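You operate a simulated robot arm through the tools that you are given. There is no shell and no other tool. Be economical: measure what you need, move in short steps, check, and stop when the job is done.

You run a simulated robot arm. Do the job below in one go: nothing can be reset, and whatever is moved stays where it is left.

## Task
Prove the air tank's safety valve: lift its ring till it blows.
Fine: red air valve and tank inlet valve shut first; then the inlet open again, the air valve last.

It is judged by the outcome, as a careful person would: the job done as asked, and still so three seconds after it is handed in. It fails if anything else is knocked over, pushed out of place, dropped, spilled or broken.

## Robot
A 6-joint arm with a two-finger parallel gripper, fixed in place. Base frame: the origin is at the foot of the arm, x ahead of it, y to its left, z up. Readings come in m, rad, newtons and seconds.
With the tool pointing down near the work surface it reaches from about 0.1 to 0.74 m from the base axis. Its first joint turns from -2.007 to 2.007 rad. Payload 4.2 kg.
Tool frame: the origin (TCP) lies between the finger pads and is the grasp point; the fingertips stand 0.023 m ahead of it; z points along the fingers, y is the line along which they close. The gripper opens to 0.094 m. The fingers are 0.038 m wide and 0.01 m thick; the gripper's body (0.054 by 0.096 m) begins 0.039 m behind the TCP.
Orientation is that of the tool frame in the base frame, as [roll, pitch, yaw] about the fixed x, y, z axes, in that order (R = Rz(yaw) Ry(pitch) Rx(roll)). With the fingers straight down and closing along the base's y, the tool's x points along the base's -x, its y along +y and its z along -z.

## Interface
- The arm moves only by the tool servo_tool. Its argument "targets" is a list of rows, each a list of 3 entries, a list of its own where there are three numbers: the shift along the tool's x, y, z in m, then the turn, a rotation vector about the tool's x, y, z in rad, then the gripper command, from -1 (shut) to 1 (fully open), values between in proportion. In form: [[[tx, ty, tz], [ax, ay, az], grip], ...]. A call has 1 to 12 rows; each row shifts and turns the commanded pose from where the row before left it, along the tool's axes as they then stand. Rows are played at 5 a second. More than 0.05 m and 0.15 rad between two rows, or a gripper value outside its range, and nothing of the call is played. Where a pose cannot be reached the arm comes as near as it can. A force on the tool above 40 N (or 10 N above the force at the start of the call, whichever is more), or a blocked arm, ends the call early, and 0.2 s more pass. The fingers move at their own pace (about 0.108 m/s each) and stop on an object; they squeeze with about 29 N. The grip force told is the motor's: it shows also when the fingers shut on nothing. Time passes only in rows, and 0.2 s behind the last, so rows that do not move let the fingers close. It gives the time, the measured TCP pose, the force on the tool (base axes), the opening and the grip force at its end, in the units of the frame above (readings bear some noise), with the torque about the TCP (base axes, N m) and any sound that the robot's microphone picked up.
- Cameras (640 x 400 px; columns grow to the right, rows downward): "scene" is fixed at [0.0539, -0.5055, 1.102]; the picture's right is [0.54, -0.84, 0.00], its down [-0.13, -0.09, -0.99] and it looks along [0.83, 0.53, -0.16] (base axes); focal length 214 px, centre (320, 200). "wrist" rides on the gripper at [0.086, 0.016, -0.075] in the tool frame; the picture's right is [-0.18, 0.98, 0.00], its down [-0.58, -0.11, -0.81] and it looks along [-0.79, -0.15, 0.59] (tool axes); focal length 243 px, centre (320, 200). There is no depth. A picture from a camera that has moved, and an enlarged one, comes with that camera's place and axes in the base frame and with its lens. The place of the scene camera against the robot may be out by one fixed shift of up to 0.012 m in any direction.
- get_image(camera): a new picture of that camera. No time passes.
- lift_body(by): slides the trunk up (or, below 0, down) by that many m; the arm rides with it, the base frame stays. It gives what a move gives, with no picture.
- inspect(camera, box): a new picture of the part [left, top, right, bottom] of that camera's present view, enlarged. No time passes.
- close_job(): hands the job in; it is judged then, once.

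Go step by step. Nothing tells you positions but the pictures and the camera data: compare them with the known pose of the tool, close in by small moves and look again before you grip or let go. The budget is 120 turns and 76 pictures, counting those below and the enlarged ones. Unless the task says otherwise, let go and move clear before handing in, and close with one line.

The tools are called after "Request:" as name(argument=value, ...) on one line, values as JSON. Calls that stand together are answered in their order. servo_tool: Moves the arm, as the interface text tells. Its arguments: {"type":"object","properties":{"targets":{"type":"array","items":{"type":"array"}}},"required":["targets"]} The other tools are called the same way: lift_body (by) slides the trunk up or down; get_image (camera) takes a picture; inspect (camera, box) takes an enlarged picture of a part of a camera's view; close_job () hands the job in.

At the start:

```text
clock: 0.0
tool_pos: [0.5455, -0.257, 1.2863]
ee_rot: [3.141, -0.001, -3.141]
force: [-0.1, -0.1, -0.4]
ft_torque: [0.01, 0.0, -0.02]
finger_gap: 0.0937
grasp_force: 0.2
trunk travel left (down, up): [-0.65, 0.34]
```

scene: 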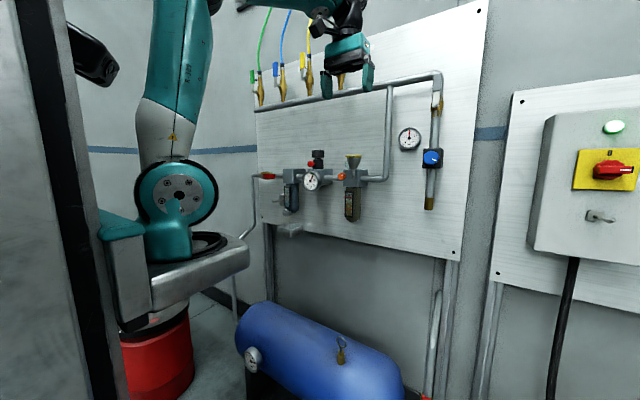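
wrist: 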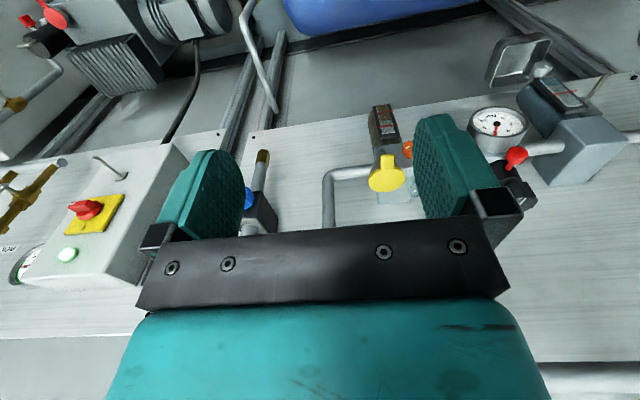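

I see an air panel with a filter-regulator line, an electric box at right, and a blue tank below with a small ring valve on top. I'll look closer at the parts first.

Request:
inspect(camera="scene", box=[230, 120, 470, 270])

Request:
inspect(camera="scene", box=[220, 250, 460, 400])

Request:
inspect(camera="wrist", box=[0, 0, 320, 200])

```text
2.67 times, centred on (350, 195) of scene
camera zoom: at [0.0539, -0.5055, 1.102], right [0.54, -0.84, 0.0], down [-0.13, -0.09, -0.99], along [0.83, 0.53, -0.16], focal length 572 px, centre (240, 213)
```

zoom: 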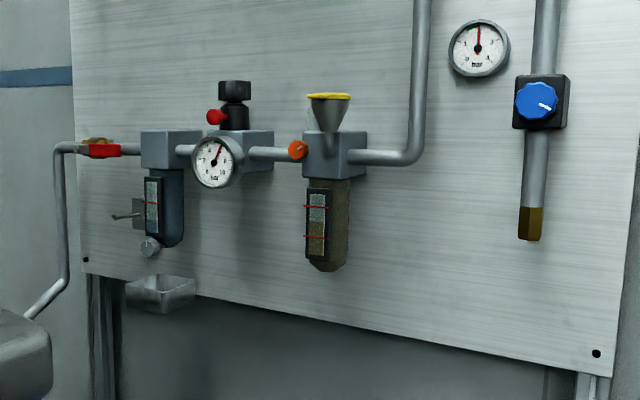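

```text
2.67 times, centred on (340, 325) of scene
camera zoom: at [0.0539, -0.5055, 1.102], right [0.54, -0.84, 0.0], down [-0.13, -0.09, -0.99], along [0.83, 0.53, -0.16], focal length 572 px, centre (267, -133)
```

zoom: 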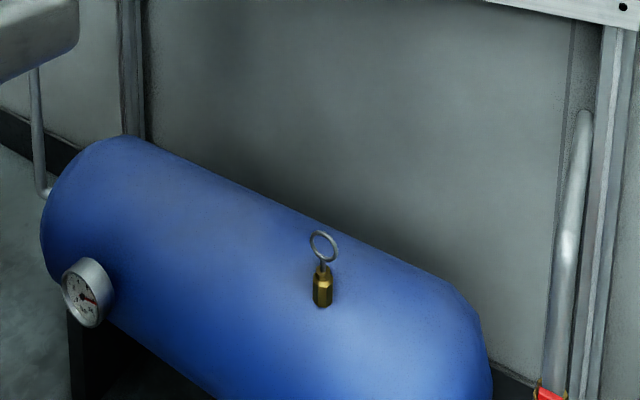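

```text
2.00 times, centred on (160, 100) of wrist
camera zoom: at [0.459, -0.2414, 1.3606], right [0.18, 0.98, 0.0], down [0.58, -0.11, 0.81], along [0.79, -0.15, -0.59], focal length 485 px, centre (640, 400)
```

zoom: 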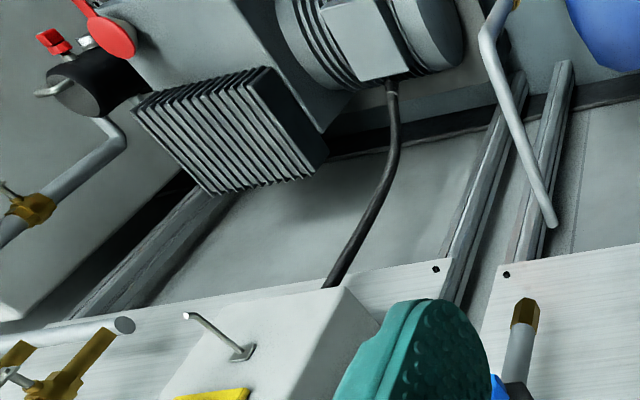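

The panel plane is roughly x≈0.83; the red air valve is near (0.76, 0.23, 1.05), the tank inlet valve low near (0.8, -0.48, 0.3). I'll zoom in on both handles.

Request:
inspect(camera="scene", box=[240, 150, 320, 200])

Request:
inspect(camera="scene", box=[390, 350, 470, 400])

Request:
lift_body(by=-0.3)

Request:
get_image(camera="wrist")

Request:
get_image(camera="scene")

```text
8.00 times, centred on (280, 175) of scene
camera zoom: at [0.0539, -0.5055, 1.102], right [0.54, -0.84, 0.0], down [-0.13, -0.09, -0.99], along [0.83, 0.53, -0.16], focal length 1716 px, centre (640, 400)
```

zoom: 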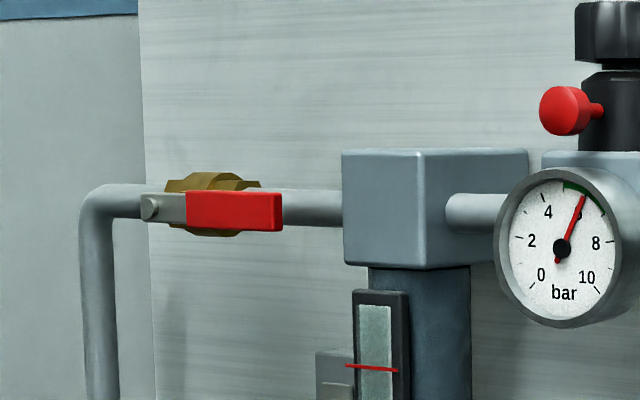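

```text
8.00 times, centred on (430, 375) of scene
camera zoom: at [0.0539, -0.5055, 1.102], right [0.54, -0.84, 0.0], down [-0.13, -0.09, -0.99], along [0.83, 0.53, -0.16], focal length 1716 px, centre (-560, -1200)
```

zoom: 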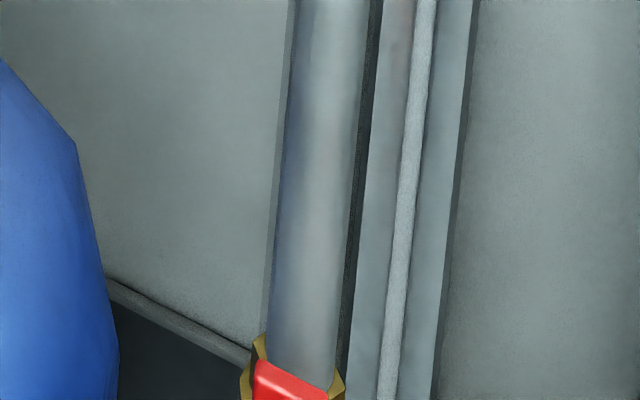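

```text
clock: 3.0
tool_pos: [0.5462, -0.2569, 0.987]
ee_rot: [3.14, -0.001, 3.141]
force: [-0.5, 0.0, 0.3]
ft_torque: [-0.02, 0.01, 0.02]
finger_gap: 0.0938
grasp_force: 0.1
trunk travel left (down, up): [-0.35, 0.64]
```

```text
68 pictures are left
camera wrist: at [0.459, -0.2414, 1.0606], right [0.18, 0.98, 0.0], down [0.58, -0.11, 0.81], along [0.79, -0.15, -0.59], focal length 243 px, centre (320, 200)
```

wrist: 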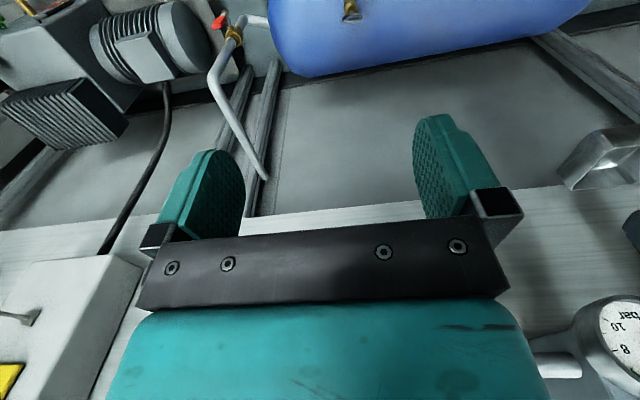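

```text
67 pictures are left
```

scene: 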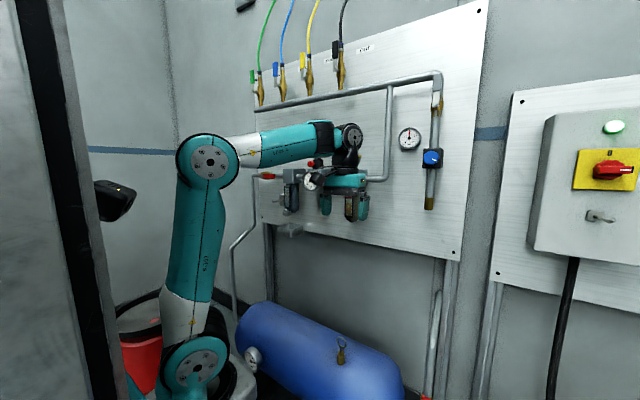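

The inlet valve with its red lever is now in the wrist view, on the slanted pipe going into the tank near (0.66, -0.48, 0.4). I'll zoom on it.

Request:
inspect(camera="wrist", box=[180, 0, 308, 80])

Request:
lift_body(by=-0.15)

Request:
get_image(camera="wrist")

```text
5.00 times, centred on (244, 40) of wrist
camera zoom: at [0.459, -0.2414, 1.0606], right [0.18, 0.98, 0.0], down [0.58, -0.11, 0.81], along [0.79, -0.15, -0.59], focal length 1213 px, centre (700, 1000)
```

zoom: 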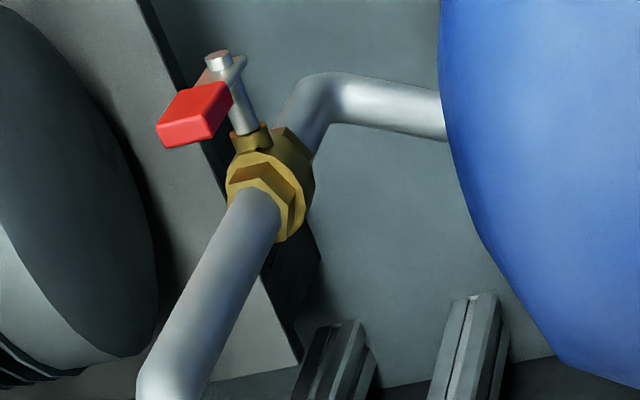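

```text
clock: 4.8
tool_pos: [0.5459, -0.2574, 0.8371]
ee_rot: [3.141, 0.001, 3.141]
force: [0.4, 0.2, -0.2]
ft_torque: [-0.01, 0.01, -0.03]
finger_gap: 0.094
grasp_force: 0.0
trunk travel left (down, up): [-0.2, 0.79]
```

```text
65 pictures are left
camera wrist: at [0.459, -0.2414, 0.9106], right [0.18, 0.98, 0.0], down [0.58, -0.11, 0.81], along [0.79, -0.15, -0.59], focal length 243 px, centre (320, 200)
```

wrist: 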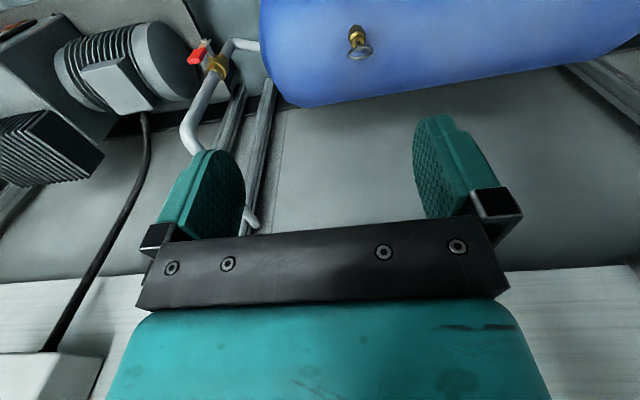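

Inlet valve sits on a vertical pipe near (0.65,-0.48,0.39), lever pointing up with its stem toward me; the panel valve's lever faces me too. I'll raise the trunk and turn the tool to point forward (+x), starting with the red air valve.

Request:
servo_tool(targets=[[[0, 0, 0], [0, -0.1428, 0], 0.0], [[0, 0, 0], [0, -0.1428, 0], 0.0], [[0, 0, 0], [0, -0.1428, 0], 0.0], [[0, 0, 0], [0, -0.1428, 0], 0.0], [[0, 0, 0], [0, -0.1428, 0], 0.0], [[0, 0, 0], [0, -0.1428, 0], 0.0], [[0, 0, 0], [0, -0.1428, 0], 0.0], [[0, 0, 0], [0, -0.1428, 0], 0.0], [[0, 0, 0], [0, -0.1428, 0], 0.0], [[0, 0, 0], [0, -0.1428, 0], 0.0], [[0, 0, 0], [0, -0.1428, 0], 0.0]])

Request:
lift_body(by=0.2)

Request:
get_image(camera="scene")

```text
clock: 7.2
tool_pos: [0.6015, -0.311, 1.0297]
ee_rot: [3.131, 1.037, 3.129]
force: [0.1, 0.3, 0.2]
ft_torque: [0.01, 0.02, -0.03]
finger_gap: 0.0468
grasp_force: 0.1
out of reach, approached as far as the arm can: row 1, 2, 3, 4, 5, 6, 7, 8, 9, 10, 11
trunk travel left (down, up): [-0.2, 0.79]
```

```text
clock: 9.3
tool_pos: [0.6035, -0.3103, 1.2291]
ee_rot: [3.131, 1.037, 3.13]
force: [-0.4, 0.5, -0.4]
ft_torque: [0.03, 0.01, 0.01]
finger_gap: 0.0471
grasp_force: 0.0
trunk travel left (down, up): [-0.4, 0.59]
```

```text
64 pictures are left
```

scene: 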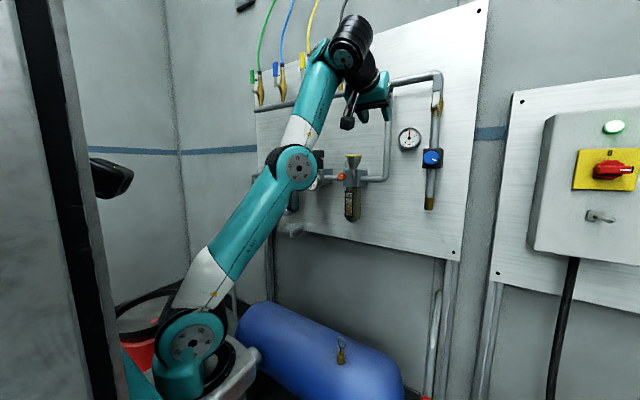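

The wrist runs into a limit when pitched directly forward. I'll restore the downward pose, move to the middle, and try reaching "forward" via a sideways turn instead.

Request:
servo_tool(targets=[[[0, 0.04, 0], [0, 0.13, 0], 0.0], [[0, 0.04, 0], [0, 0.13, 0], 0.0], [[0, 0.04, 0], [0, 0.13, 0], 0.0], [[0, 0.04, 0], [0, 0.13, 0], 0.0], [[0, 0.04, 0], [0, 0.13, 0], 0.0], [[0, 0.04, 0], [0, 0.13, 0], 0.0], [[0, 0.04, 0], [0, 0.13, 0], 0.0], [[0, 0.02, 0], [0, 0.127, 0], 0.0], [[0.05, 0, 0], [0, 0, 0], 0.0], [[0.05, 0, 0], [0, 0, 0], 0.0]])

Request:
servo_tool(targets=[[[0, 0, 0], [-0.1428, 0, 0], 0.0], [[0, 0, 0], [-0.1428, 0, 0], 0.0], [[0, 0, 0], [-0.1428, 0, 0], 0.0], [[0, 0, 0], [-0.1428, 0, 0], 0.0], [[0, 0, 0], [-0.1428, 0, 0], 0.0], [[0, 0, 0], [-0.1428, 0, 0], 0.0], [[0, 0, 0], [-0.1428, 0, 0], 0.0], [[0, 0, 0], [-0.1428, 0, 0], 0.0], [[0, 0, 0], [-0.1428, 0, 0], 0.0], [[0, 0, 0], [-0.1428, 0, 0], 0.0], [[0, 0, 0], [-0.1428, 0, 0], 0.0]])

Request:
get_image(camera="scene")

```text
clock: 10.5
tool_pos: [0.6096, -0.1337, 1.2342]
ee_rot: [-3.125, 0.504, -3.115]
force: [37.0, 4.6, -22.0]
ft_torque: [-0.52, -1.45, -1.14]
finger_gap: 0.0468
grasp_force: 0.0
out of reach, approached as far as the arm can: row 5
trunk travel left (down, up): [-0.4, 0.59]
stopped in row 5: the force on the tool passed its limit at 218 N (the readings are from after the stop); the commanded pose is now the measured one
```

```text
clock: 10.7
tool_pos: [0.6119, -0.1338, 1.2356]
ee_rot: [-3.141, 0.509, -3.127]
force: [16.3, -1.2, -8.9]
ft_torque: [-0.12, -0.58, -0.07]
finger_gap: 0.047
grasp_force: 0.0
trunk travel left (down, up): [-0.4, 0.59]
stopped in row 1: the force on the tool passed its limit at 103 N (the readings are from after the stop); the commanded pose is now the measured one
```

```text
63 pictures are left
```

scene: 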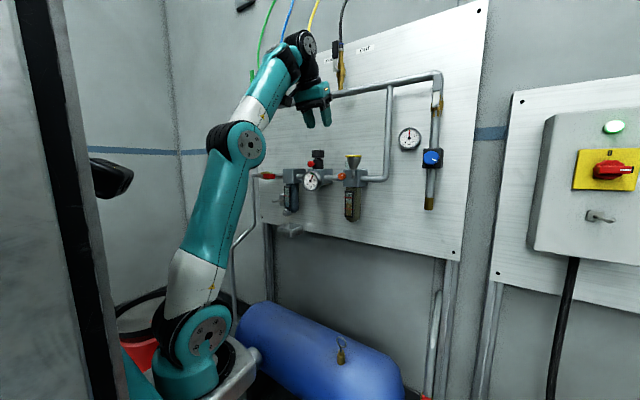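

The move stopped on a contact, most likely the camera against the forearm while curled. I'll back off by tilting forward a little, and look.

Request:
servo_tool(targets=[[[0, 0, 0.0], [0, -0.1, 0], 0.0], [[0, 0, 0.0], [0, -0.1, 0], 0.0]])

Request:
inspect(camera="scene", box=[220, 10, 380, 110])

Request:
get_image(camera="wrist")

```text
clock: 11.3
tool_pos: [0.6096, -0.1353, 1.2335]
ee_rot: [3.141, 0.706, -3.127]
force: [-0.1, -1.0, -0.2]
ft_torque: [0.03, 0.02, 0.0]
finger_gap: 0.0469
grasp_force: 0.0
trunk travel left (down, up): [-0.4, 0.59]
```

```text
4.00 times, centred on (300, 60) of scene
camera zoom: at [0.0539, -0.5055, 1.102], right [0.54, -0.84, 0.0], down [-0.13, -0.09, -0.99], along [0.83, 0.53, -0.16], focal length 858 px, centre (400, 760)
```

zoom: 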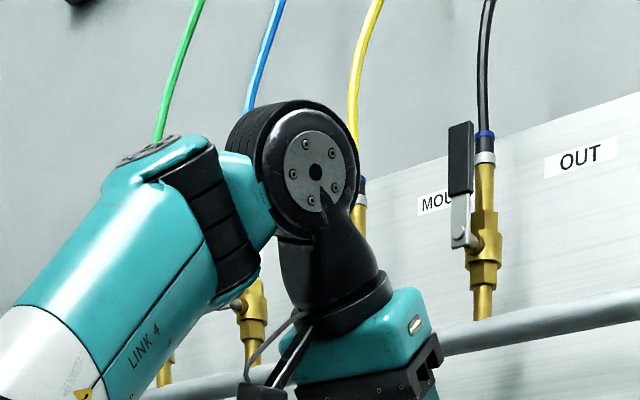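

```text
61 pictures are left
camera wrist: at [0.4965, -0.1207, 1.2338], right [0.13, 0.98, 0.12], down [-0.08, -0.11, 0.99], along [0.99, -0.13, 0.06], focal length 243 px, centre (320, 200)
```

wrist: 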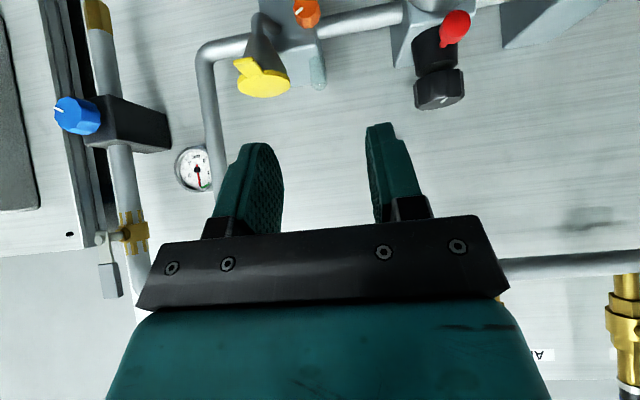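

The wrist bends freely but the arm cannot fold close to the base, so the forward pose must be reached while extended. I'll lower the trunk and rotate about the wrist centre rather than the TCP.

Request:
lift_body(by=-0.19)

Request:
servo_tool(targets=[[[-0.03, 0, 0], [0, -0.1236, 0], 0.0], [[-0.03, 0, 0], [0, -0.1236, 0], 0.0], [[-0.03, 0, 0], [0, -0.1236, 0], 0.0], [[-0.03, 0, 0], [0, -0.1236, 0], 0.0], [[-0.03, 0, 0], [0, -0.1236, 0], 0.0], [[-0.03, 0, 0], [0, -0.1236, 0], 0.0], [[-0.03, 0, 0], [0, -0.1236, 0], 0.0]])

Request:
get_image(camera="scene")

```text
clock: 13.4
tool_pos: [0.6111, -0.1348, 1.0441]
ee_rot: [3.14, 0.707, -3.131]
force: [0.7, 0.1, -0.5]
ft_torque: [0.01, 0.0, 0.02]
finger_gap: 0.047
grasp_force: 0.0
trunk travel left (down, up): [-0.21, 0.78]
```

```text
clock: 15.0
tool_pos: [0.6899, -0.1009, 1.2129]
ee_rot: [0.544, 1.568, 0.559]
force: [0.6, -0.6, 0.5]
ft_torque: [-0.01, -0.02, -0.01]
finger_gap: 0.0471
grasp_force: 0.0
out of reach, approached as far as the arm can: row 4, 5, 7
trunk travel left (down, up): [-0.21, 0.78]
```

```text
60 pictures are left
```

scene: 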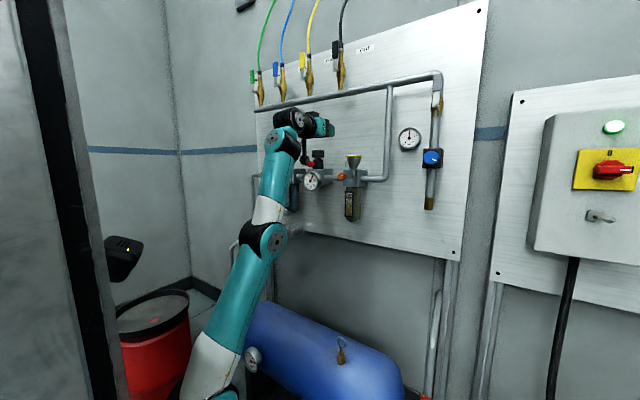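

The tool now points straight forward. I'll test whether it can move down and left toward the air valve while keeping this orientation.

Request:
servo_tool(targets=[[[0.0, 0.03, -0.02], [0, 0, 0], 0.0], [[0.0, 0.03, -0.02], [0, 0, 0], 0.0], [[0.0, 0.03, 0], [0, 0, 0], 0.0], [[0.0, 0.03, 0], [0, 0, 0], 0.0], [[0.0, 0.03, 0], [0, 0, 0], 0.0], [[0.0, 0.03, 0], [0, 0, 0], 0.0], [[0.0, 0.03, 0], [0, 0, 0], 0.0]])

Request:
get_image(camera="wrist")

```text
clock: 16.6
tool_pos: [0.6353, 0.0721, 1.1697]
ee_rot: [0.397, 1.571, 0.406]
force: [-0.4, -2.0, 0.6]
ft_torque: [-0.03, 0.05, -0.02]
finger_gap: 0.0472
grasp_force: 0.0
out of reach, approached as far as the arm can: row 3, 4, 5, 6, 7
trunk travel left (down, up): [-0.21, 0.78]
```

```text
59 pictures are left
camera wrist: at [0.5624, 0.0874, 1.0831], right [-0.01, 0.98, 0.18], down [-0.81, -0.12, 0.58], along [0.59, -0.14, 0.79], focal length 243 px, centre (320, 200)
```

wrist: 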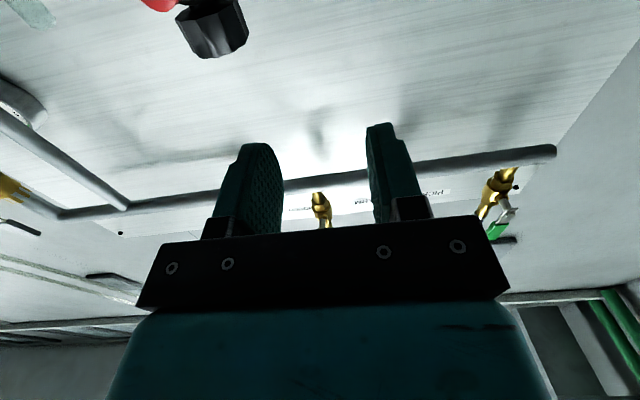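

The arm is stretched up from a low trunk, so I'll raise the trunk and lower the arm relative to it to gain reach.

Request:
lift_body(by=0.08)

Request:
servo_tool(targets=[[[0.03, 0.0, 0], [0, 0, 0], 0.0], [[0.03, 0.0, 0], [0, 0, 0], 0.0], [[0.03, 0.0, 0], [0, 0, 0], 0.0]])

Request:
get_image(camera="scene")

```text
clock: 17.8
tool_pos: [0.6372, 0.0731, 1.2497]
ee_rot: [0.521, 1.568, 0.533]
force: [-0.1, -0.3, -0.3]
ft_torque: [0.0, 0.0, 0.01]
finger_gap: 0.0469
grasp_force: 0.1
trunk travel left (down, up): [-0.29, 0.7]
```

```text
clock: 18.6
tool_pos: [0.6474, 0.0931, 1.2308]
ee_rot: [2.855, 1.569, 2.868]
force: [0.7, 0.2, 0.2]
ft_torque: [-0.01, -0.02, -0.03]
finger_gap: 0.0469
grasp_force: 0.0
out of reach, approached as far as the arm can: row 1, 2, 3
trunk travel left (down, up): [-0.29, 0.7]
```

```text
58 pictures are left
```

scene: 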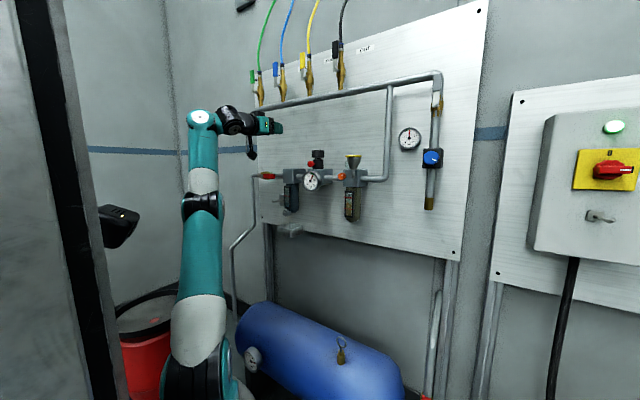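

The upper arm seems unable to lean back, so full forward needs more radius; a 45° down-forward tool should be comfortable. I'll pitch down about the wrist and come forward a bit.

Request:
servo_tool(targets=[[[0.02, 0, 0], [0, 0.0875, 0], 0.0], [[0.02, 0, 0], [0, 0.0875, 0], 0.0], [[0.02, 0, 0], [0, 0.0875, 0], 0.0], [[0.02, 0, 0], [0, 0.0875, 0], 0.0], [[0.02, 0, 0], [0, 0.0875, 0], 0.0], [[0.02, 0, 0], [0, 0.0875, 0], 0.0], [[0.02, 0, 0], [0, 0.0875, 0], 0.0], [[0.02, 0, 0], [0, 0.0875, 0], 0.0]])

Request:
get_image(camera="scene")

Request:
get_image(camera="wrist")

```text
clock: 20.4
tool_pos: [0.6019, 0.0898, 1.0739]
ee_rot: [3.138, 0.874, -3.13]
force: [0.0, 0.6, -0.2]
ft_torque: [0.02, -0.01, 0.02]
finger_gap: 0.0471
grasp_force: 0.0
out of reach, approached as far as the arm can: row 8
trunk travel left (down, up): [-0.29, 0.7]
```

```text
57 pictures are left
```

scene: 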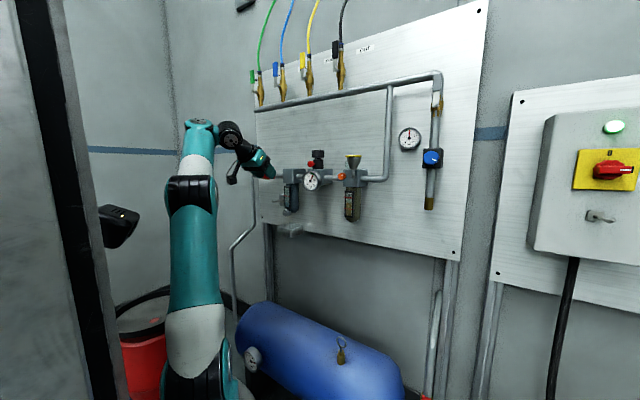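

```text
56 pictures are left
camera wrist: at [0.4883, 0.1046, 1.0557], right [0.1, 0.98, 0.14], down [-0.24, -0.11, 0.96], along [0.96, -0.13, 0.23], focal length 243 px, centre (320, 200)
```

wrist: 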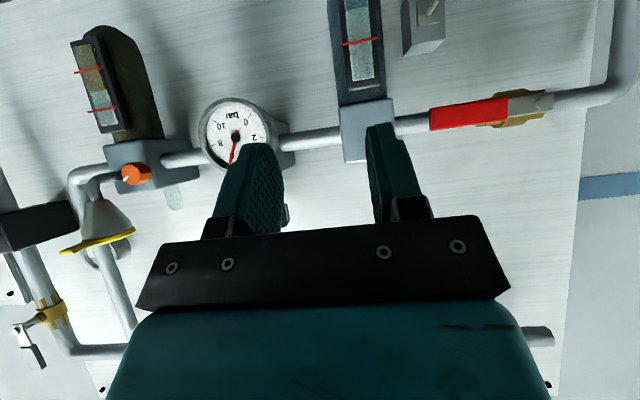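

The lever is located: pivot (0.77, 0.304, 1.05), tip (0.77, 0.198, 1.05), about 22 mm tall. I'll lower the trunk, bring the tool to about 20° below horizontal, and then roll it so the fingers close vertically.

Request:
lift_body(by=-0.2)

Request:
servo_tool(targets=[[[-0.022, 0, -0.0058], [0, -0.045, 0], 0.2], [[-0.022, 0, -0.0058], [0, -0.045, 0], 0.2], [[-0.022, 0, -0.0058], [0, -0.045, 0], 0.2], [[-0.022, 0, -0.0058], [0, -0.045, 0], 0.2], [[-0.022, 0, -0.0058], [0, -0.045, 0], 0.2], [[-0.022, 0, -0.0058], [0, -0.045, 0], 0.2], [[-0.022, 0, -0.0058], [0, -0.045, 0], 0.2], [[-0.022, 0, -0.0058], [0, -0.045, 0], 0.2]])

Request:
servo_tool(targets=[[[0, 0, 0], [0, 0, -0.1428], 0.2], [[0, 0, 0], [0, 0, -0.1428], 0.2], [[0, 0, 0], [0, 0, -0.1428], 0.2], [[0, 0, 0], [0, 0, -0.1428], 0.2], [[0, 0, 0], [0, 0, -0.1428], 0.2], [[0, 0, 0], [0, 0, -0.1428], 0.2], [[0, 0, 0], [0, 0, -0.1428], 0.2], [[0, 0, 0], [0, 0, -0.1428], 0.2], [[0, 0, 0], [0, 0, -0.1428], 0.2], [[0, 0, 0], [0, 0, -0.1428], 0.2], [[0, 0, 0], [0, 0, -0.1428], 0.2]])

Request:
get_image(camera="scene")

Request:
get_image(camera="wrist")

```text
clock: 22.5
tool_pos: [0.6024, 0.0897, 0.8743]
ee_rot: [3.138, 0.875, -3.13]
force: [0.0, -0.4, 1.0]
ft_torque: [-0.03, 0.02, 0.01]
finger_gap: 0.0467
grasp_force: 0.1
trunk travel left (down, up): [-0.09, 0.9]
```

```text
clock: 24.3
tool_pos: [0.6232, 0.0846, 0.9673]
ee_rot: [3.136, 1.235, -3.132]
force: [-0.5, -0.7, -0.1]
ft_torque: [0.03, 0.0, 0.0]
finger_gap: 0.0565
grasp_force: 0.1
out of reach, approached as far as the arm can: row 1, 2, 3, 5, 6, 7, 8
trunk travel left (down, up): [-0.09, 0.9]
```

```text
clock: 26.7
tool_pos: [0.6224, 0.0839, 0.9668]
ee_rot: [-1.907, 0.001, -1.554]
force: [-1.0, 0.1, 0.1]
ft_torque: [0.0, 0.02, -0.03]
finger_gap: 0.0561
grasp_force: 0.0
trunk travel left (down, up): [-0.09, 0.9]
```

```text
55 pictures are left
```

scene: 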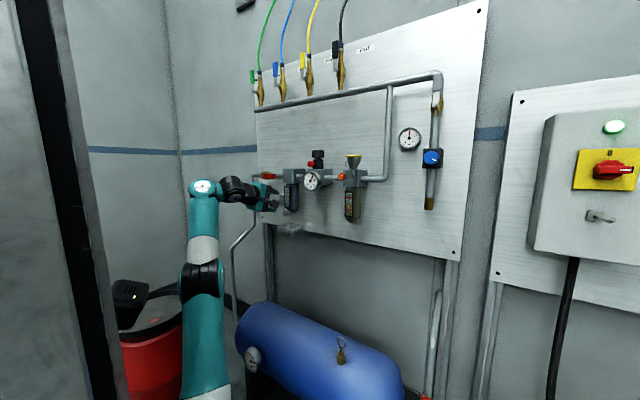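

```text
54 pictures are left
camera wrist: at [0.5491, -0.0039, 0.9758], right [-0.33, 0.18, -0.93], down [-0.73, 0.57, 0.37], along [0.59, 0.8, -0.05], focal length 243 px, centre (320, 200)
```

wrist: 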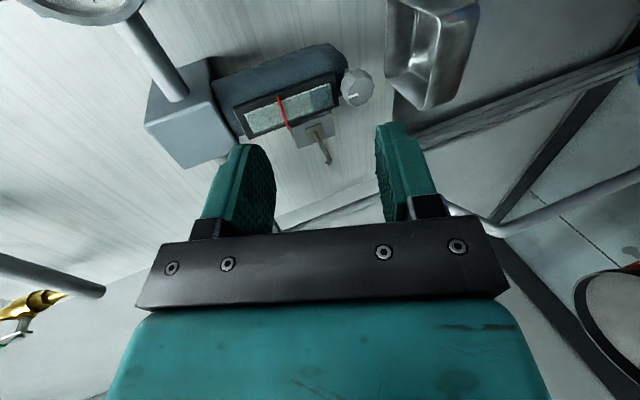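

Fingers now close vertically. I'll raise the trunk to lever height and approach to just in front of the lever.

Request:
lift_body(by=0.1)

Request:
servo_tool(targets=[[[-0.033, -0.005, 0.0141], [0, 0, 0], 0.2], [[-0.033, -0.005, 0.0141], [0, 0, 0], 0.2], [[-0.033, -0.005, 0.0141], [0, 0, 0], 0.2], [[-0.033, -0.005, 0.0141], [0, 0, 0], 0.2]])

Request:
get_image(camera="wrist")

```text
clock: 28.1
tool_pos: [0.6242, 0.0838, 1.0668]
ee_rot: [-1.904, 0.001, -1.555]
force: [0.1, 0.3, 0.2]
ft_torque: [-0.02, -0.01, -0.01]
finger_gap: 0.0563
grasp_force: 0.1
trunk travel left (down, up): [-0.19, 0.8]
```

```text
clock: 29.1
tool_pos: [0.6508, 0.1789, 1.0162]
ee_rot: [-1.904, 0.005, -1.556]
force: [-0.1, 0.2, -0.4]
ft_torque: [0.01, 0.01, 0.02]
finger_gap: 0.0562
grasp_force: 0.0
out of reach, approached as far as the arm can: row 1, 2, 3, 4
trunk travel left (down, up): [-0.19, 0.8]
```

```text
53 pictures are left
camera wrist: at [0.5768, 0.0911, 1.0237], right [-0.33, 0.18, -0.93], down [-0.73, 0.57, 0.37], along [0.59, 0.8, -0.05], focal length 243 px, centre (320, 200)
```

wrist: 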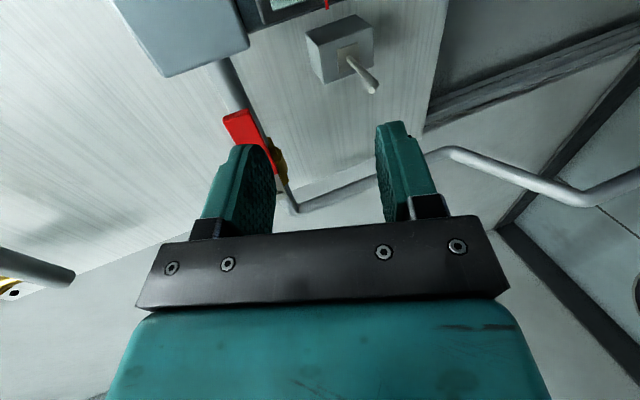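

The arm is at full extension; I'll raise the trunk more and check where the command stands.

Request:
lift_body(by=0.12)

Request:
servo_tool(targets=[[[0, 0.02, 0], [0, 0, 0], 0.2], [[0, 0.02, 0], [0, 0, 0], 0.2]])

```text
clock: 30.6
tool_pos: [0.6507, 0.1788, 1.1344]
ee_rot: [-1.904, 0.003, -1.552]
force: [-0.3, -0.8, 0.5]
ft_torque: [0.0, 0.0, 0.0]
finger_gap: 0.0567
grasp_force: 0.1
trunk travel left (down, up): [-0.31, 0.68]
```

```text
clock: 31.2
tool_pos: [0.6382, 0.1784, 1.0966]
ee_rot: [-1.907, 0.004, -1.555]
force: [0.1, -0.1, -0.1]
ft_torque: [0.0, -0.01, -0.02]
finger_gap: 0.0562
grasp_force: 0.1
trunk travel left (down, up): [-0.31, 0.68]
```

In reach now. Moving to just in front of the lever near its tip.

Request:
servo_tool(targets=[[[-0.0123, 0.0084, 0.0212], [0, 0, 0], 0.2], [[-0.0123, 0.0084, 0.0212], [0, 0, 0], 0.2], [[-0.0123, 0.0084, 0.0212], [0, 0, 0], 0.2]])

Request:
get_image(camera="wrist")

Request:
inspect(camera="scene", box=[200, 140, 296, 200])

```text
clock: 32.0
tool_pos: [0.6875, 0.2177, 1.0521]
ee_rot: [-1.906, 0.004, -1.555]
force: [0.0, -0.6, -0.5]
ft_torque: [0.01, 0.01, 0.01]
finger_gap: 0.0562
grasp_force: 0.1
trunk travel left (down, up): [-0.31, 0.68]
```

```text
52 pictures are left
camera wrist: at [0.6141, 0.1284, 1.061], right [-0.33, 0.18, -0.93], down [-0.73, 0.57, 0.37], along [0.59, 0.8, -0.05], focal length 243 px, centre (320, 200)
```

wrist: 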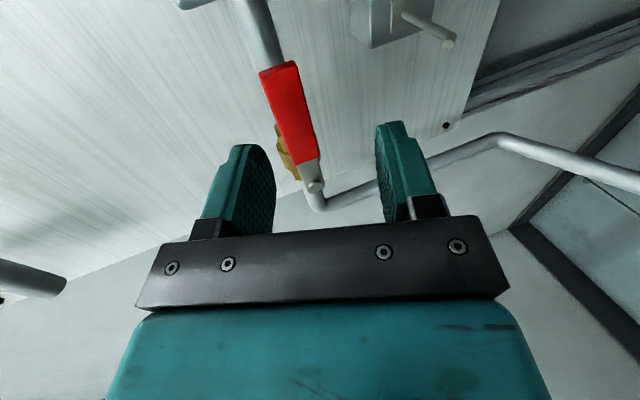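

```text
6.67 times, centred on (248, 170) of scene
camera zoom: at [0.0539, -0.5055, 1.102], right [0.54, -0.84, 0.0], down [-0.13, -0.09, -0.99], along [0.83, 0.53, -0.16], focal length 1430 px, centre (800, 400)
```

zoom: 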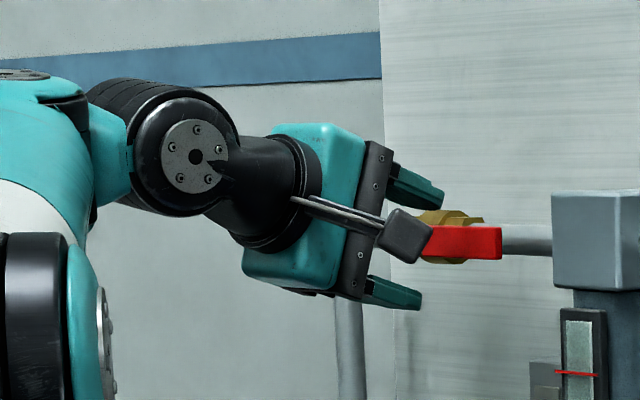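

Lever is centred between fingers. Moving forward so the fingers straddle it.

Request:
servo_tool(targets=[[[0, -0.008, 0.019], [0, 0, 0], 0.2], [[0, -0.008, 0.019], [0, 0, 0], 0.2], [[0, -0.008, 0.019], [0, 0, 0], 0.2]])

Request:
get_image(camera="wrist")

Request:
inspect(camera="scene", box=[200, 140, 296, 200])

```text
clock: 32.8
tool_pos: [0.7502, 0.2194, 1.0565]
ee_rot: [-1.909, 0.002, -1.552]
force: [0.1, 0.1, 0.0]
ft_torque: [0.0, 0.02, 0.02]
finger_gap: 0.0564
grasp_force: 0.1
trunk travel left (down, up): [-0.31, 0.68]
```

```text
50 pictures are left
camera wrist: at [0.6762, 0.1299, 1.0646], right [-0.33, 0.18, -0.93], down [-0.74, 0.57, 0.37], along [0.59, 0.8, -0.05], focal length 243 px, centre (320, 200)
```

wrist: 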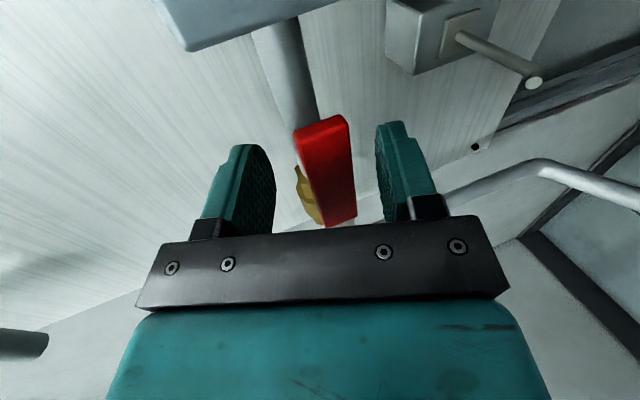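

```text
6.67 times, centred on (248, 170) of scene
camera zoom: at [0.0539, -0.5055, 1.102], right [0.54, -0.84, 0.0], down [-0.13, -0.09, -0.99], along [0.83, 0.53, -0.16], focal length 1430 px, centre (800, 400)
```

zoom: 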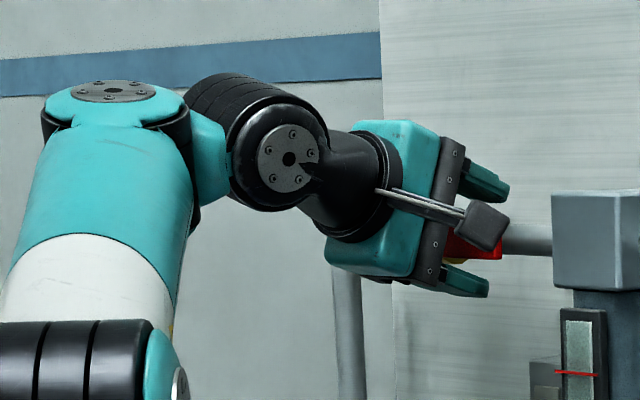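

The lever is between the fingers. I'll try moving down first to see whether it gives.

Request:
servo_tool(targets=[[[0, 0.0113, 0.004], [0, 0, 0], 0.2], [[0, 0.0113, 0.004], [0, 0, 0], 0.2], [[0, 0.0113, 0.004], [0, 0, 0], 0.2]])

Request:
get_image(camera="wrist")

```text
clock: 33.6
tool_pos: [0.7513, 0.2174, 1.0192]
ee_rot: [-1.906, 0.002, -1.555]
force: [0.9, -0.6, 1.5]
ft_torque: [0.04, 0.01, 0.01]
finger_gap: 0.0569
grasp_force: 0.5
trunk travel left (down, up): [-0.31, 0.68]
```

```text
48 pictures are left
camera wrist: at [0.6769, 0.1297, 1.0283], right [-0.33, 0.18, -0.93], down [-0.73, 0.57, 0.37], along [0.59, 0.8, -0.05], focal length 243 px, centre (320, 200)
```

wrist: 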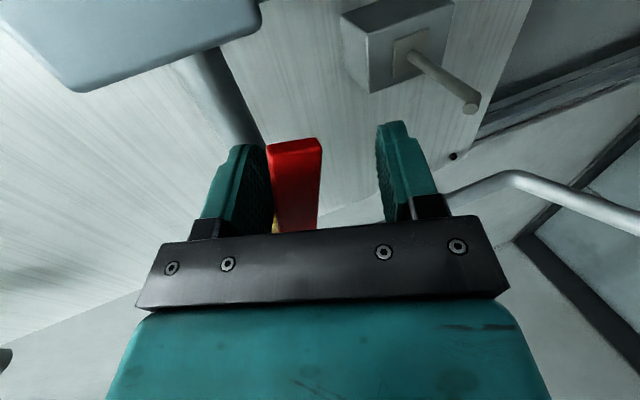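

Request:
servo_tool(targets=[[[0, 0.0094, 0.0033], [0, 0, 0], 0.2], [[0, 0.0094, 0.0033], [0, 0, 0], 0.2]])

Request:
get_image(camera="wrist")

```text
clock: 34.2
tool_pos: [0.7513, 0.2187, 0.9996]
ee_rot: [-1.908, 0.003, -1.556]
force: [-0.6, 0.3, 0.5]
ft_torque: [0.0, 0.0, 0.01]
finger_gap: 0.0567
grasp_force: 0.2
trunk travel left (down, up): [-0.31, 0.68]
```

```text
47 pictures are left
camera wrist: at [0.6766, 0.1301, 1.0085], right [-0.33, 0.18, -0.93], down [-0.73, 0.57, 0.37], along [0.59, 0.8, -0.05], focal length 243 px, centre (320, 200)
```

wrist: 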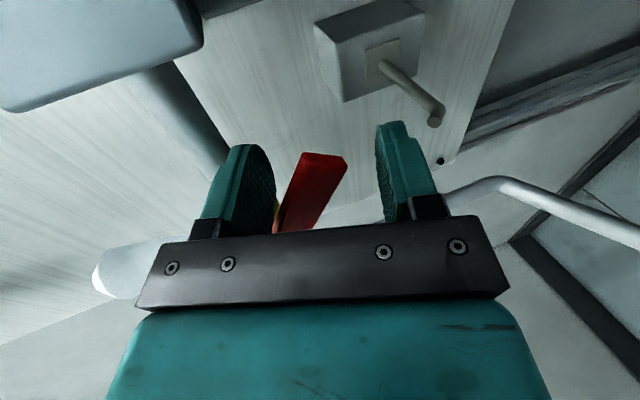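

The lever turns downward easily. I'll follow the arc with matching tool roll.

Request:
servo_tool(targets=[[[-0.0046, 0.0018, 0.0006], [0, 0, 0.131], 0.2], [[-0.0043, 0.0024, 0.0006], [0, 0, 0.131], 0.2], [[-0.004, 0.0029, 0.0006], [0, 0, 0.131], 0.2], [[-0.0036, 0.0034, 0.0006], [0, 0, 0.131], 0.2], [[-0.0052, 0.01, 0.0021], [0, 0, 0.131], 0.2], [[-0.0038, 0.0106, 0.0021], [0, 0, 0.131], 0.2], [[-0.0024, 0.011, 0.0021], [0, 0, 0.131], 0.2], [[-0.0009, 0.0112, 0.0021], [0, 0, 0.131], 0.2]])

Request:
get_image(camera="wrist")

```text
clock: 36.0
tool_pos: [0.75, 0.2746, 0.9671]
ee_rot: [-2.187, 0.96, -2.078]
force: [-0.7, 1.2, -0.3]
ft_torque: [0.0, 0.01, -0.02]
finger_gap: 0.0563
grasp_force: 0.1
trunk travel left (down, up): [-0.31, 0.68]
```

```text
46 pictures are left
camera wrist: at [0.6524, 0.2443, 0.9132], right [-0.12, 0.94, -0.31], down [-0.58, 0.18, 0.79], along [0.81, 0.28, 0.52], focal length 243 px, centre (320, 200)
```

wrist: 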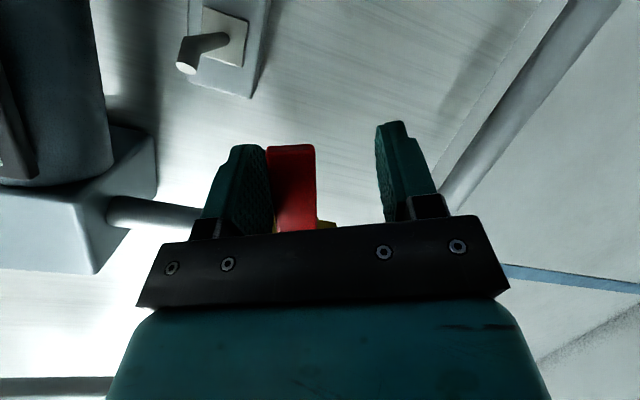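

Working nicely; continuing the last 30° plus a small overshoot to reach the stop.

Request:
servo_tool(targets=[[[-0.0051, 0.0103, 0.0003], [0, 0, 0.131], 0.2], [[-0.0038, 0.0109, 0.0003], [0, 0, 0.131], 0.2], [[-0.0023, 0.0113, 0.0003], [0, 0, 0.131], 0.2], [[-0.0008, 0.0115, 0.0003], [0, 0, 0.131], 0.2], [[0, 0.006, 0], [0, 0, 0], 0.2]])

Request:
get_image(camera="wrist")

Request:
inspect(camera="scene", box=[220, 140, 316, 200])

```text
clock: 37.2
tool_pos: [0.7476, 0.3146, 0.9634]
ee_rot: [3.092, 1.239, 3.091]
force: [4.9, -29.8, -2.3]
ft_torque: [0.02, 0.4, 0.04]
finger_gap: 0.0694
grasp_force: 15.7
out of reach, approached as far as the arm can: row 4
trunk travel left (down, up): [-0.31, 0.68]
stopped in row 5: the force on the tool passed its limit at 42 N (the readings are from after the stop); the commanded pose is now the measured one
```

```text
45 pictures are left
camera wrist: at [0.65, 0.3318, 0.9055], right [0.06, 0.98, 0.19], down [-0.57, -0.12, 0.81], along [0.82, -0.16, 0.56], focal length 243 px, centre (320, 200)
```

wrist: 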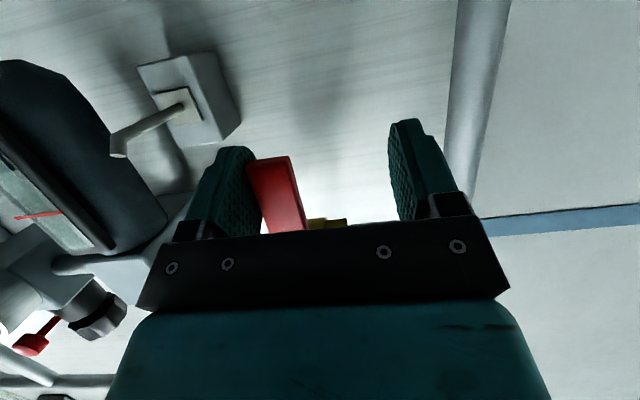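

```text
6.67 times, centred on (268, 170) of scene
camera zoom: at [0.0539, -0.5055, 1.102], right [0.54, -0.84, 0.0], down [-0.13, -0.09, -0.99], along [0.83, 0.53, -0.16], focal length 1430 px, centre (667, 400)
```

zoom: 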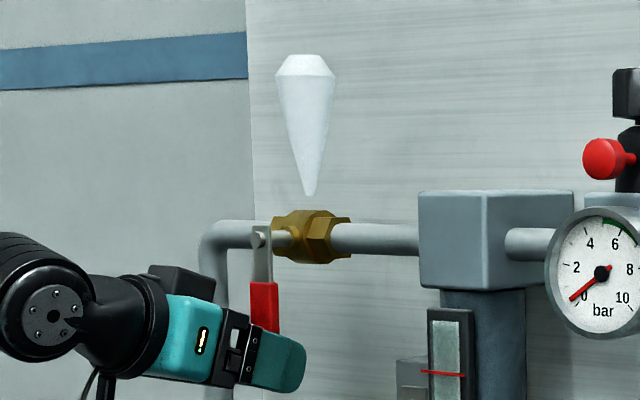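

Air valve is shut: lever at its stop, downstream gauge at 0. I'll back out, then lower the trunk to go below the panel toward the inlet valve.

Request:
servo_tool(targets=[[[0, -0.012, 0], [0, 0, 0], 0.2], [[0.0132, 0, -0.0376], [0, 0, 0], 0.2], [[0.0132, 0, -0.0376], [0, 0, 0], 0.2], [[0.0132, 0, -0.0376], [0, 0, 0], 0.2]])

Request:
lift_body(by=-0.3)

Request:
get_image(camera="scene")

```text
clock: 38.2
tool_pos: [0.6386, 0.3369, 0.9863]
ee_rot: [3.113, 1.233, 3.109]
force: [0.5, -1.3, 0.7]
ft_torque: [0.02, 0.0, 0.08]
finger_gap: 0.0565
grasp_force: 0.1
out of reach, approached as far as the arm can: row 2, 3, 4
trunk travel left (down, up): [-0.31, 0.68]
```

```text
clock: 41.2
tool_pos: [0.6383, 0.3374, 0.6875]
ee_rot: [3.11, 1.233, 3.111]
force: [0.7, -0.1, -1.3]
ft_torque: [0.01, 0.02, -0.02]
finger_gap: 0.0565
grasp_force: 0.1
trunk travel left (down, up): [-0.01, 0.98]
```

```text
43 pictures are left
```

scene: 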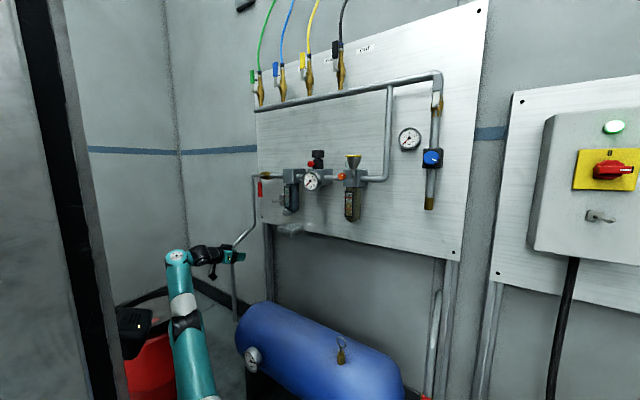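

The gripper appears near the left pipe; I'll look closely before moving.

Request:
inspect(camera="scene", box=[150, 220, 310, 320])

Request:
get_image(camera="wrist")

```text
4.00 times, centred on (230, 270) of scene
camera zoom: at [0.0539, -0.5055, 1.102], right [0.54, -0.84, 0.0], down [-0.13, -0.09, -0.99], along [0.83, 0.53, -0.16], focal length 858 px, centre (680, -80)
```

zoom: 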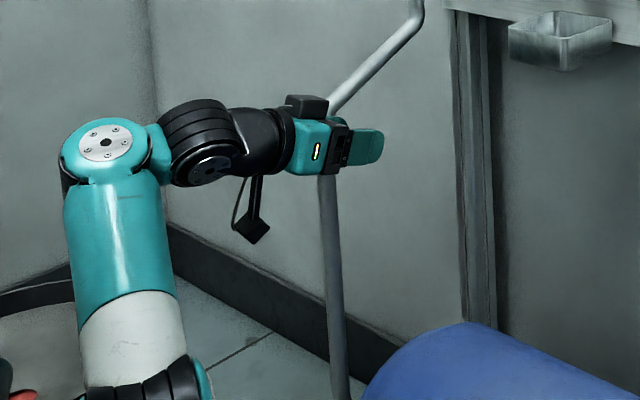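

```text
41 pictures are left
camera wrist: at [0.5389, 0.3535, 0.6296], right [0.06, 0.98, 0.18], down [-0.57, -0.12, 0.81], along [0.82, -0.16, 0.55], focal length 243 px, centre (320, 200)
```

wrist: 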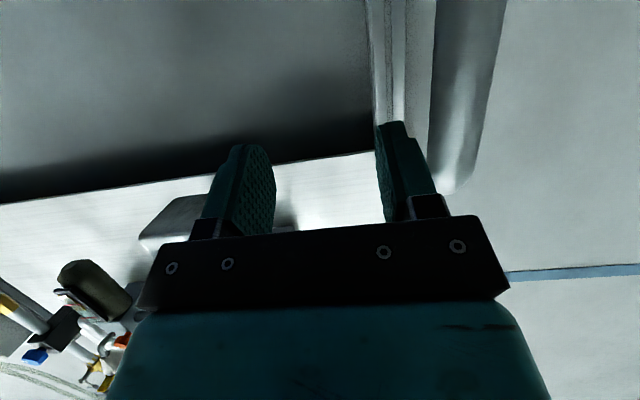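

It's clear of the pipe. I'll pitch the tool down to ~60° about the wrist for transport so the radius stays feasible.

Request:
servo_tool(targets=[[[0.01, 0, 0], [0, 0.0875, 0], 0.2], [[0.01, 0, 0], [0, 0.0875, 0], 0.2], [[0.01, 0, 0], [0, 0.0875, 0], 0.2], [[0.01, 0, 0], [0, 0.0875, 0], 0.2], [[0.01, 0, 0], [0, 0.0875, 0], 0.2], [[0.01, 0, 0], [0, 0.0875, 0], 0.2], [[0.01, 0, 0], [0, 0.0875, 0], 0.2], [[0.01, 0, 0], [0, 0.0875, 0], 0.2]])

```text
clock: 43.0
tool_pos: [0.5637, 0.3203, 0.5861]
ee_rot: [3.131, 0.535, 3.135]
force: [0.9, 1.1, -1.2]
ft_torque: [-0.03, -0.02, -0.03]
finger_gap: 0.0564
grasp_force: 0.1
out of reach, approached as far as the arm can: row 2, 3, 4, 5, 7, 8
trunk travel left (down, up): [-0.01, 0.98]
```

Request:
servo_tool(targets=[[[-0.0176, -0.04, 0.0011], [0, 0, 0], 0.2], [[-0.0176, -0.04, 0.0011], [0, 0, 0], 0.2], [[-0.0176, -0.04, 0.0011], [0, 0, 0], 0.2], [[-0.0176, -0.04, 0.0011], [0, 0, 0], 0.2], [[-0.0176, -0.04, 0.0011], [0, 0, 0], 0.2], [[-0.0176, -0.04, 0.0011], [0, 0, 0], 0.2], [[-0.0176, -0.04, 0.0011], [0, 0, 0], 0.2], [[-0.0176, -0.04, 0.0011], [0, 0, 0], 0.2]])

Request:
get_image(camera="scene")

```text
clock: 44.8
tool_pos: [0.6893, -0.0022, 0.6466]
ee_rot: [3.128, 0.537, 3.134]
force: [-0.1, 0.5, -0.6]
ft_torque: [0.02, -0.02, 0.0]
finger_gap: 0.0565
grasp_force: 0.0
trunk travel left (down, up): [-0.01, 0.98]
```

```text
40 pictures are left
```

scene: 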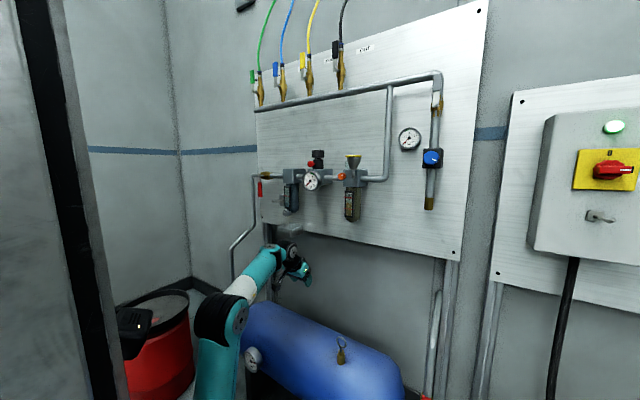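

Request:
servo_tool(targets=[[[0.0149, -0.04, -0.0053], [0, 0, 0], 0.2], [[0.0149, -0.04, -0.0053], [0, 0, 0], 0.2], [[0.0149, -0.04, -0.0053], [0, 0, 0], 0.2], [[0.0149, -0.04, -0.0053], [0, 0, 0], 0.2], [[0.0149, -0.04, -0.0053], [0, 0, 0], 0.2], [[0.0149, -0.04, -0.0053], [0, 0, 0], 0.2], [[0.0149, -0.04, -0.0053], [0, 0, 0], 0.2], [[0.0149, -0.04, -0.0053], [0, 0, 0], 0.2], [[0.0149, -0.04, -0.0053], [0, 0, 0], 0.2]])

Request:
get_image(camera="wrist")

Request:
get_image(camera="scene")

```text
clock: 46.8
tool_pos: [0.5499, -0.3616, 0.6171]
ee_rot: [3.132, 0.534, 3.135]
force: [0.0, -0.4, 0.4]
ft_torque: [0.02, 0.01, -0.01]
finger_gap: 0.0563
grasp_force: 0.0
trunk travel left (down, up): [-0.01, 0.98]
```

```text
39 pictures are left
camera wrist: at [0.4377, -0.3461, 0.636], right [0.16, 0.98, 0.1], down [0.09, -0.12, 0.99], along [0.98, -0.15, -0.11], focal length 243 px, centre (320, 200)
```

wrist: 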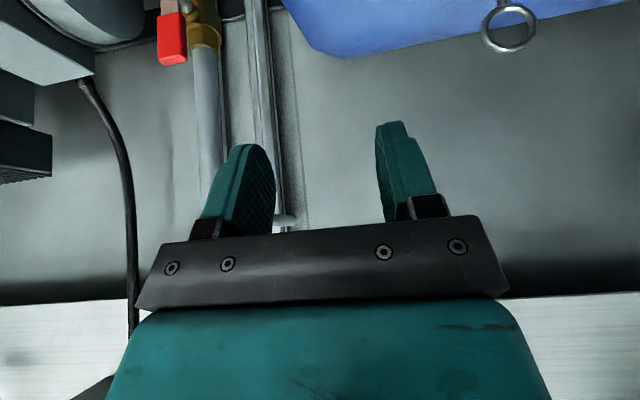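

```text
38 pictures are left
```

scene: 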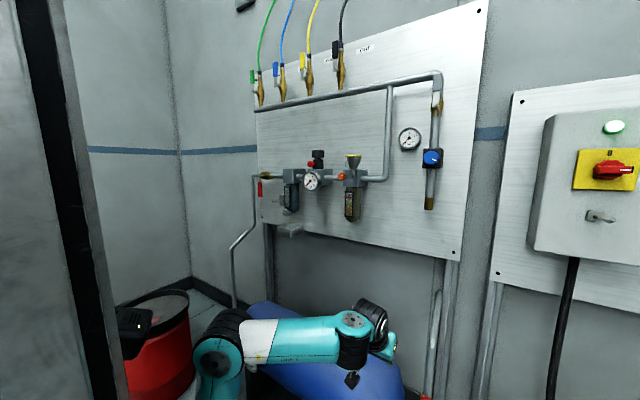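

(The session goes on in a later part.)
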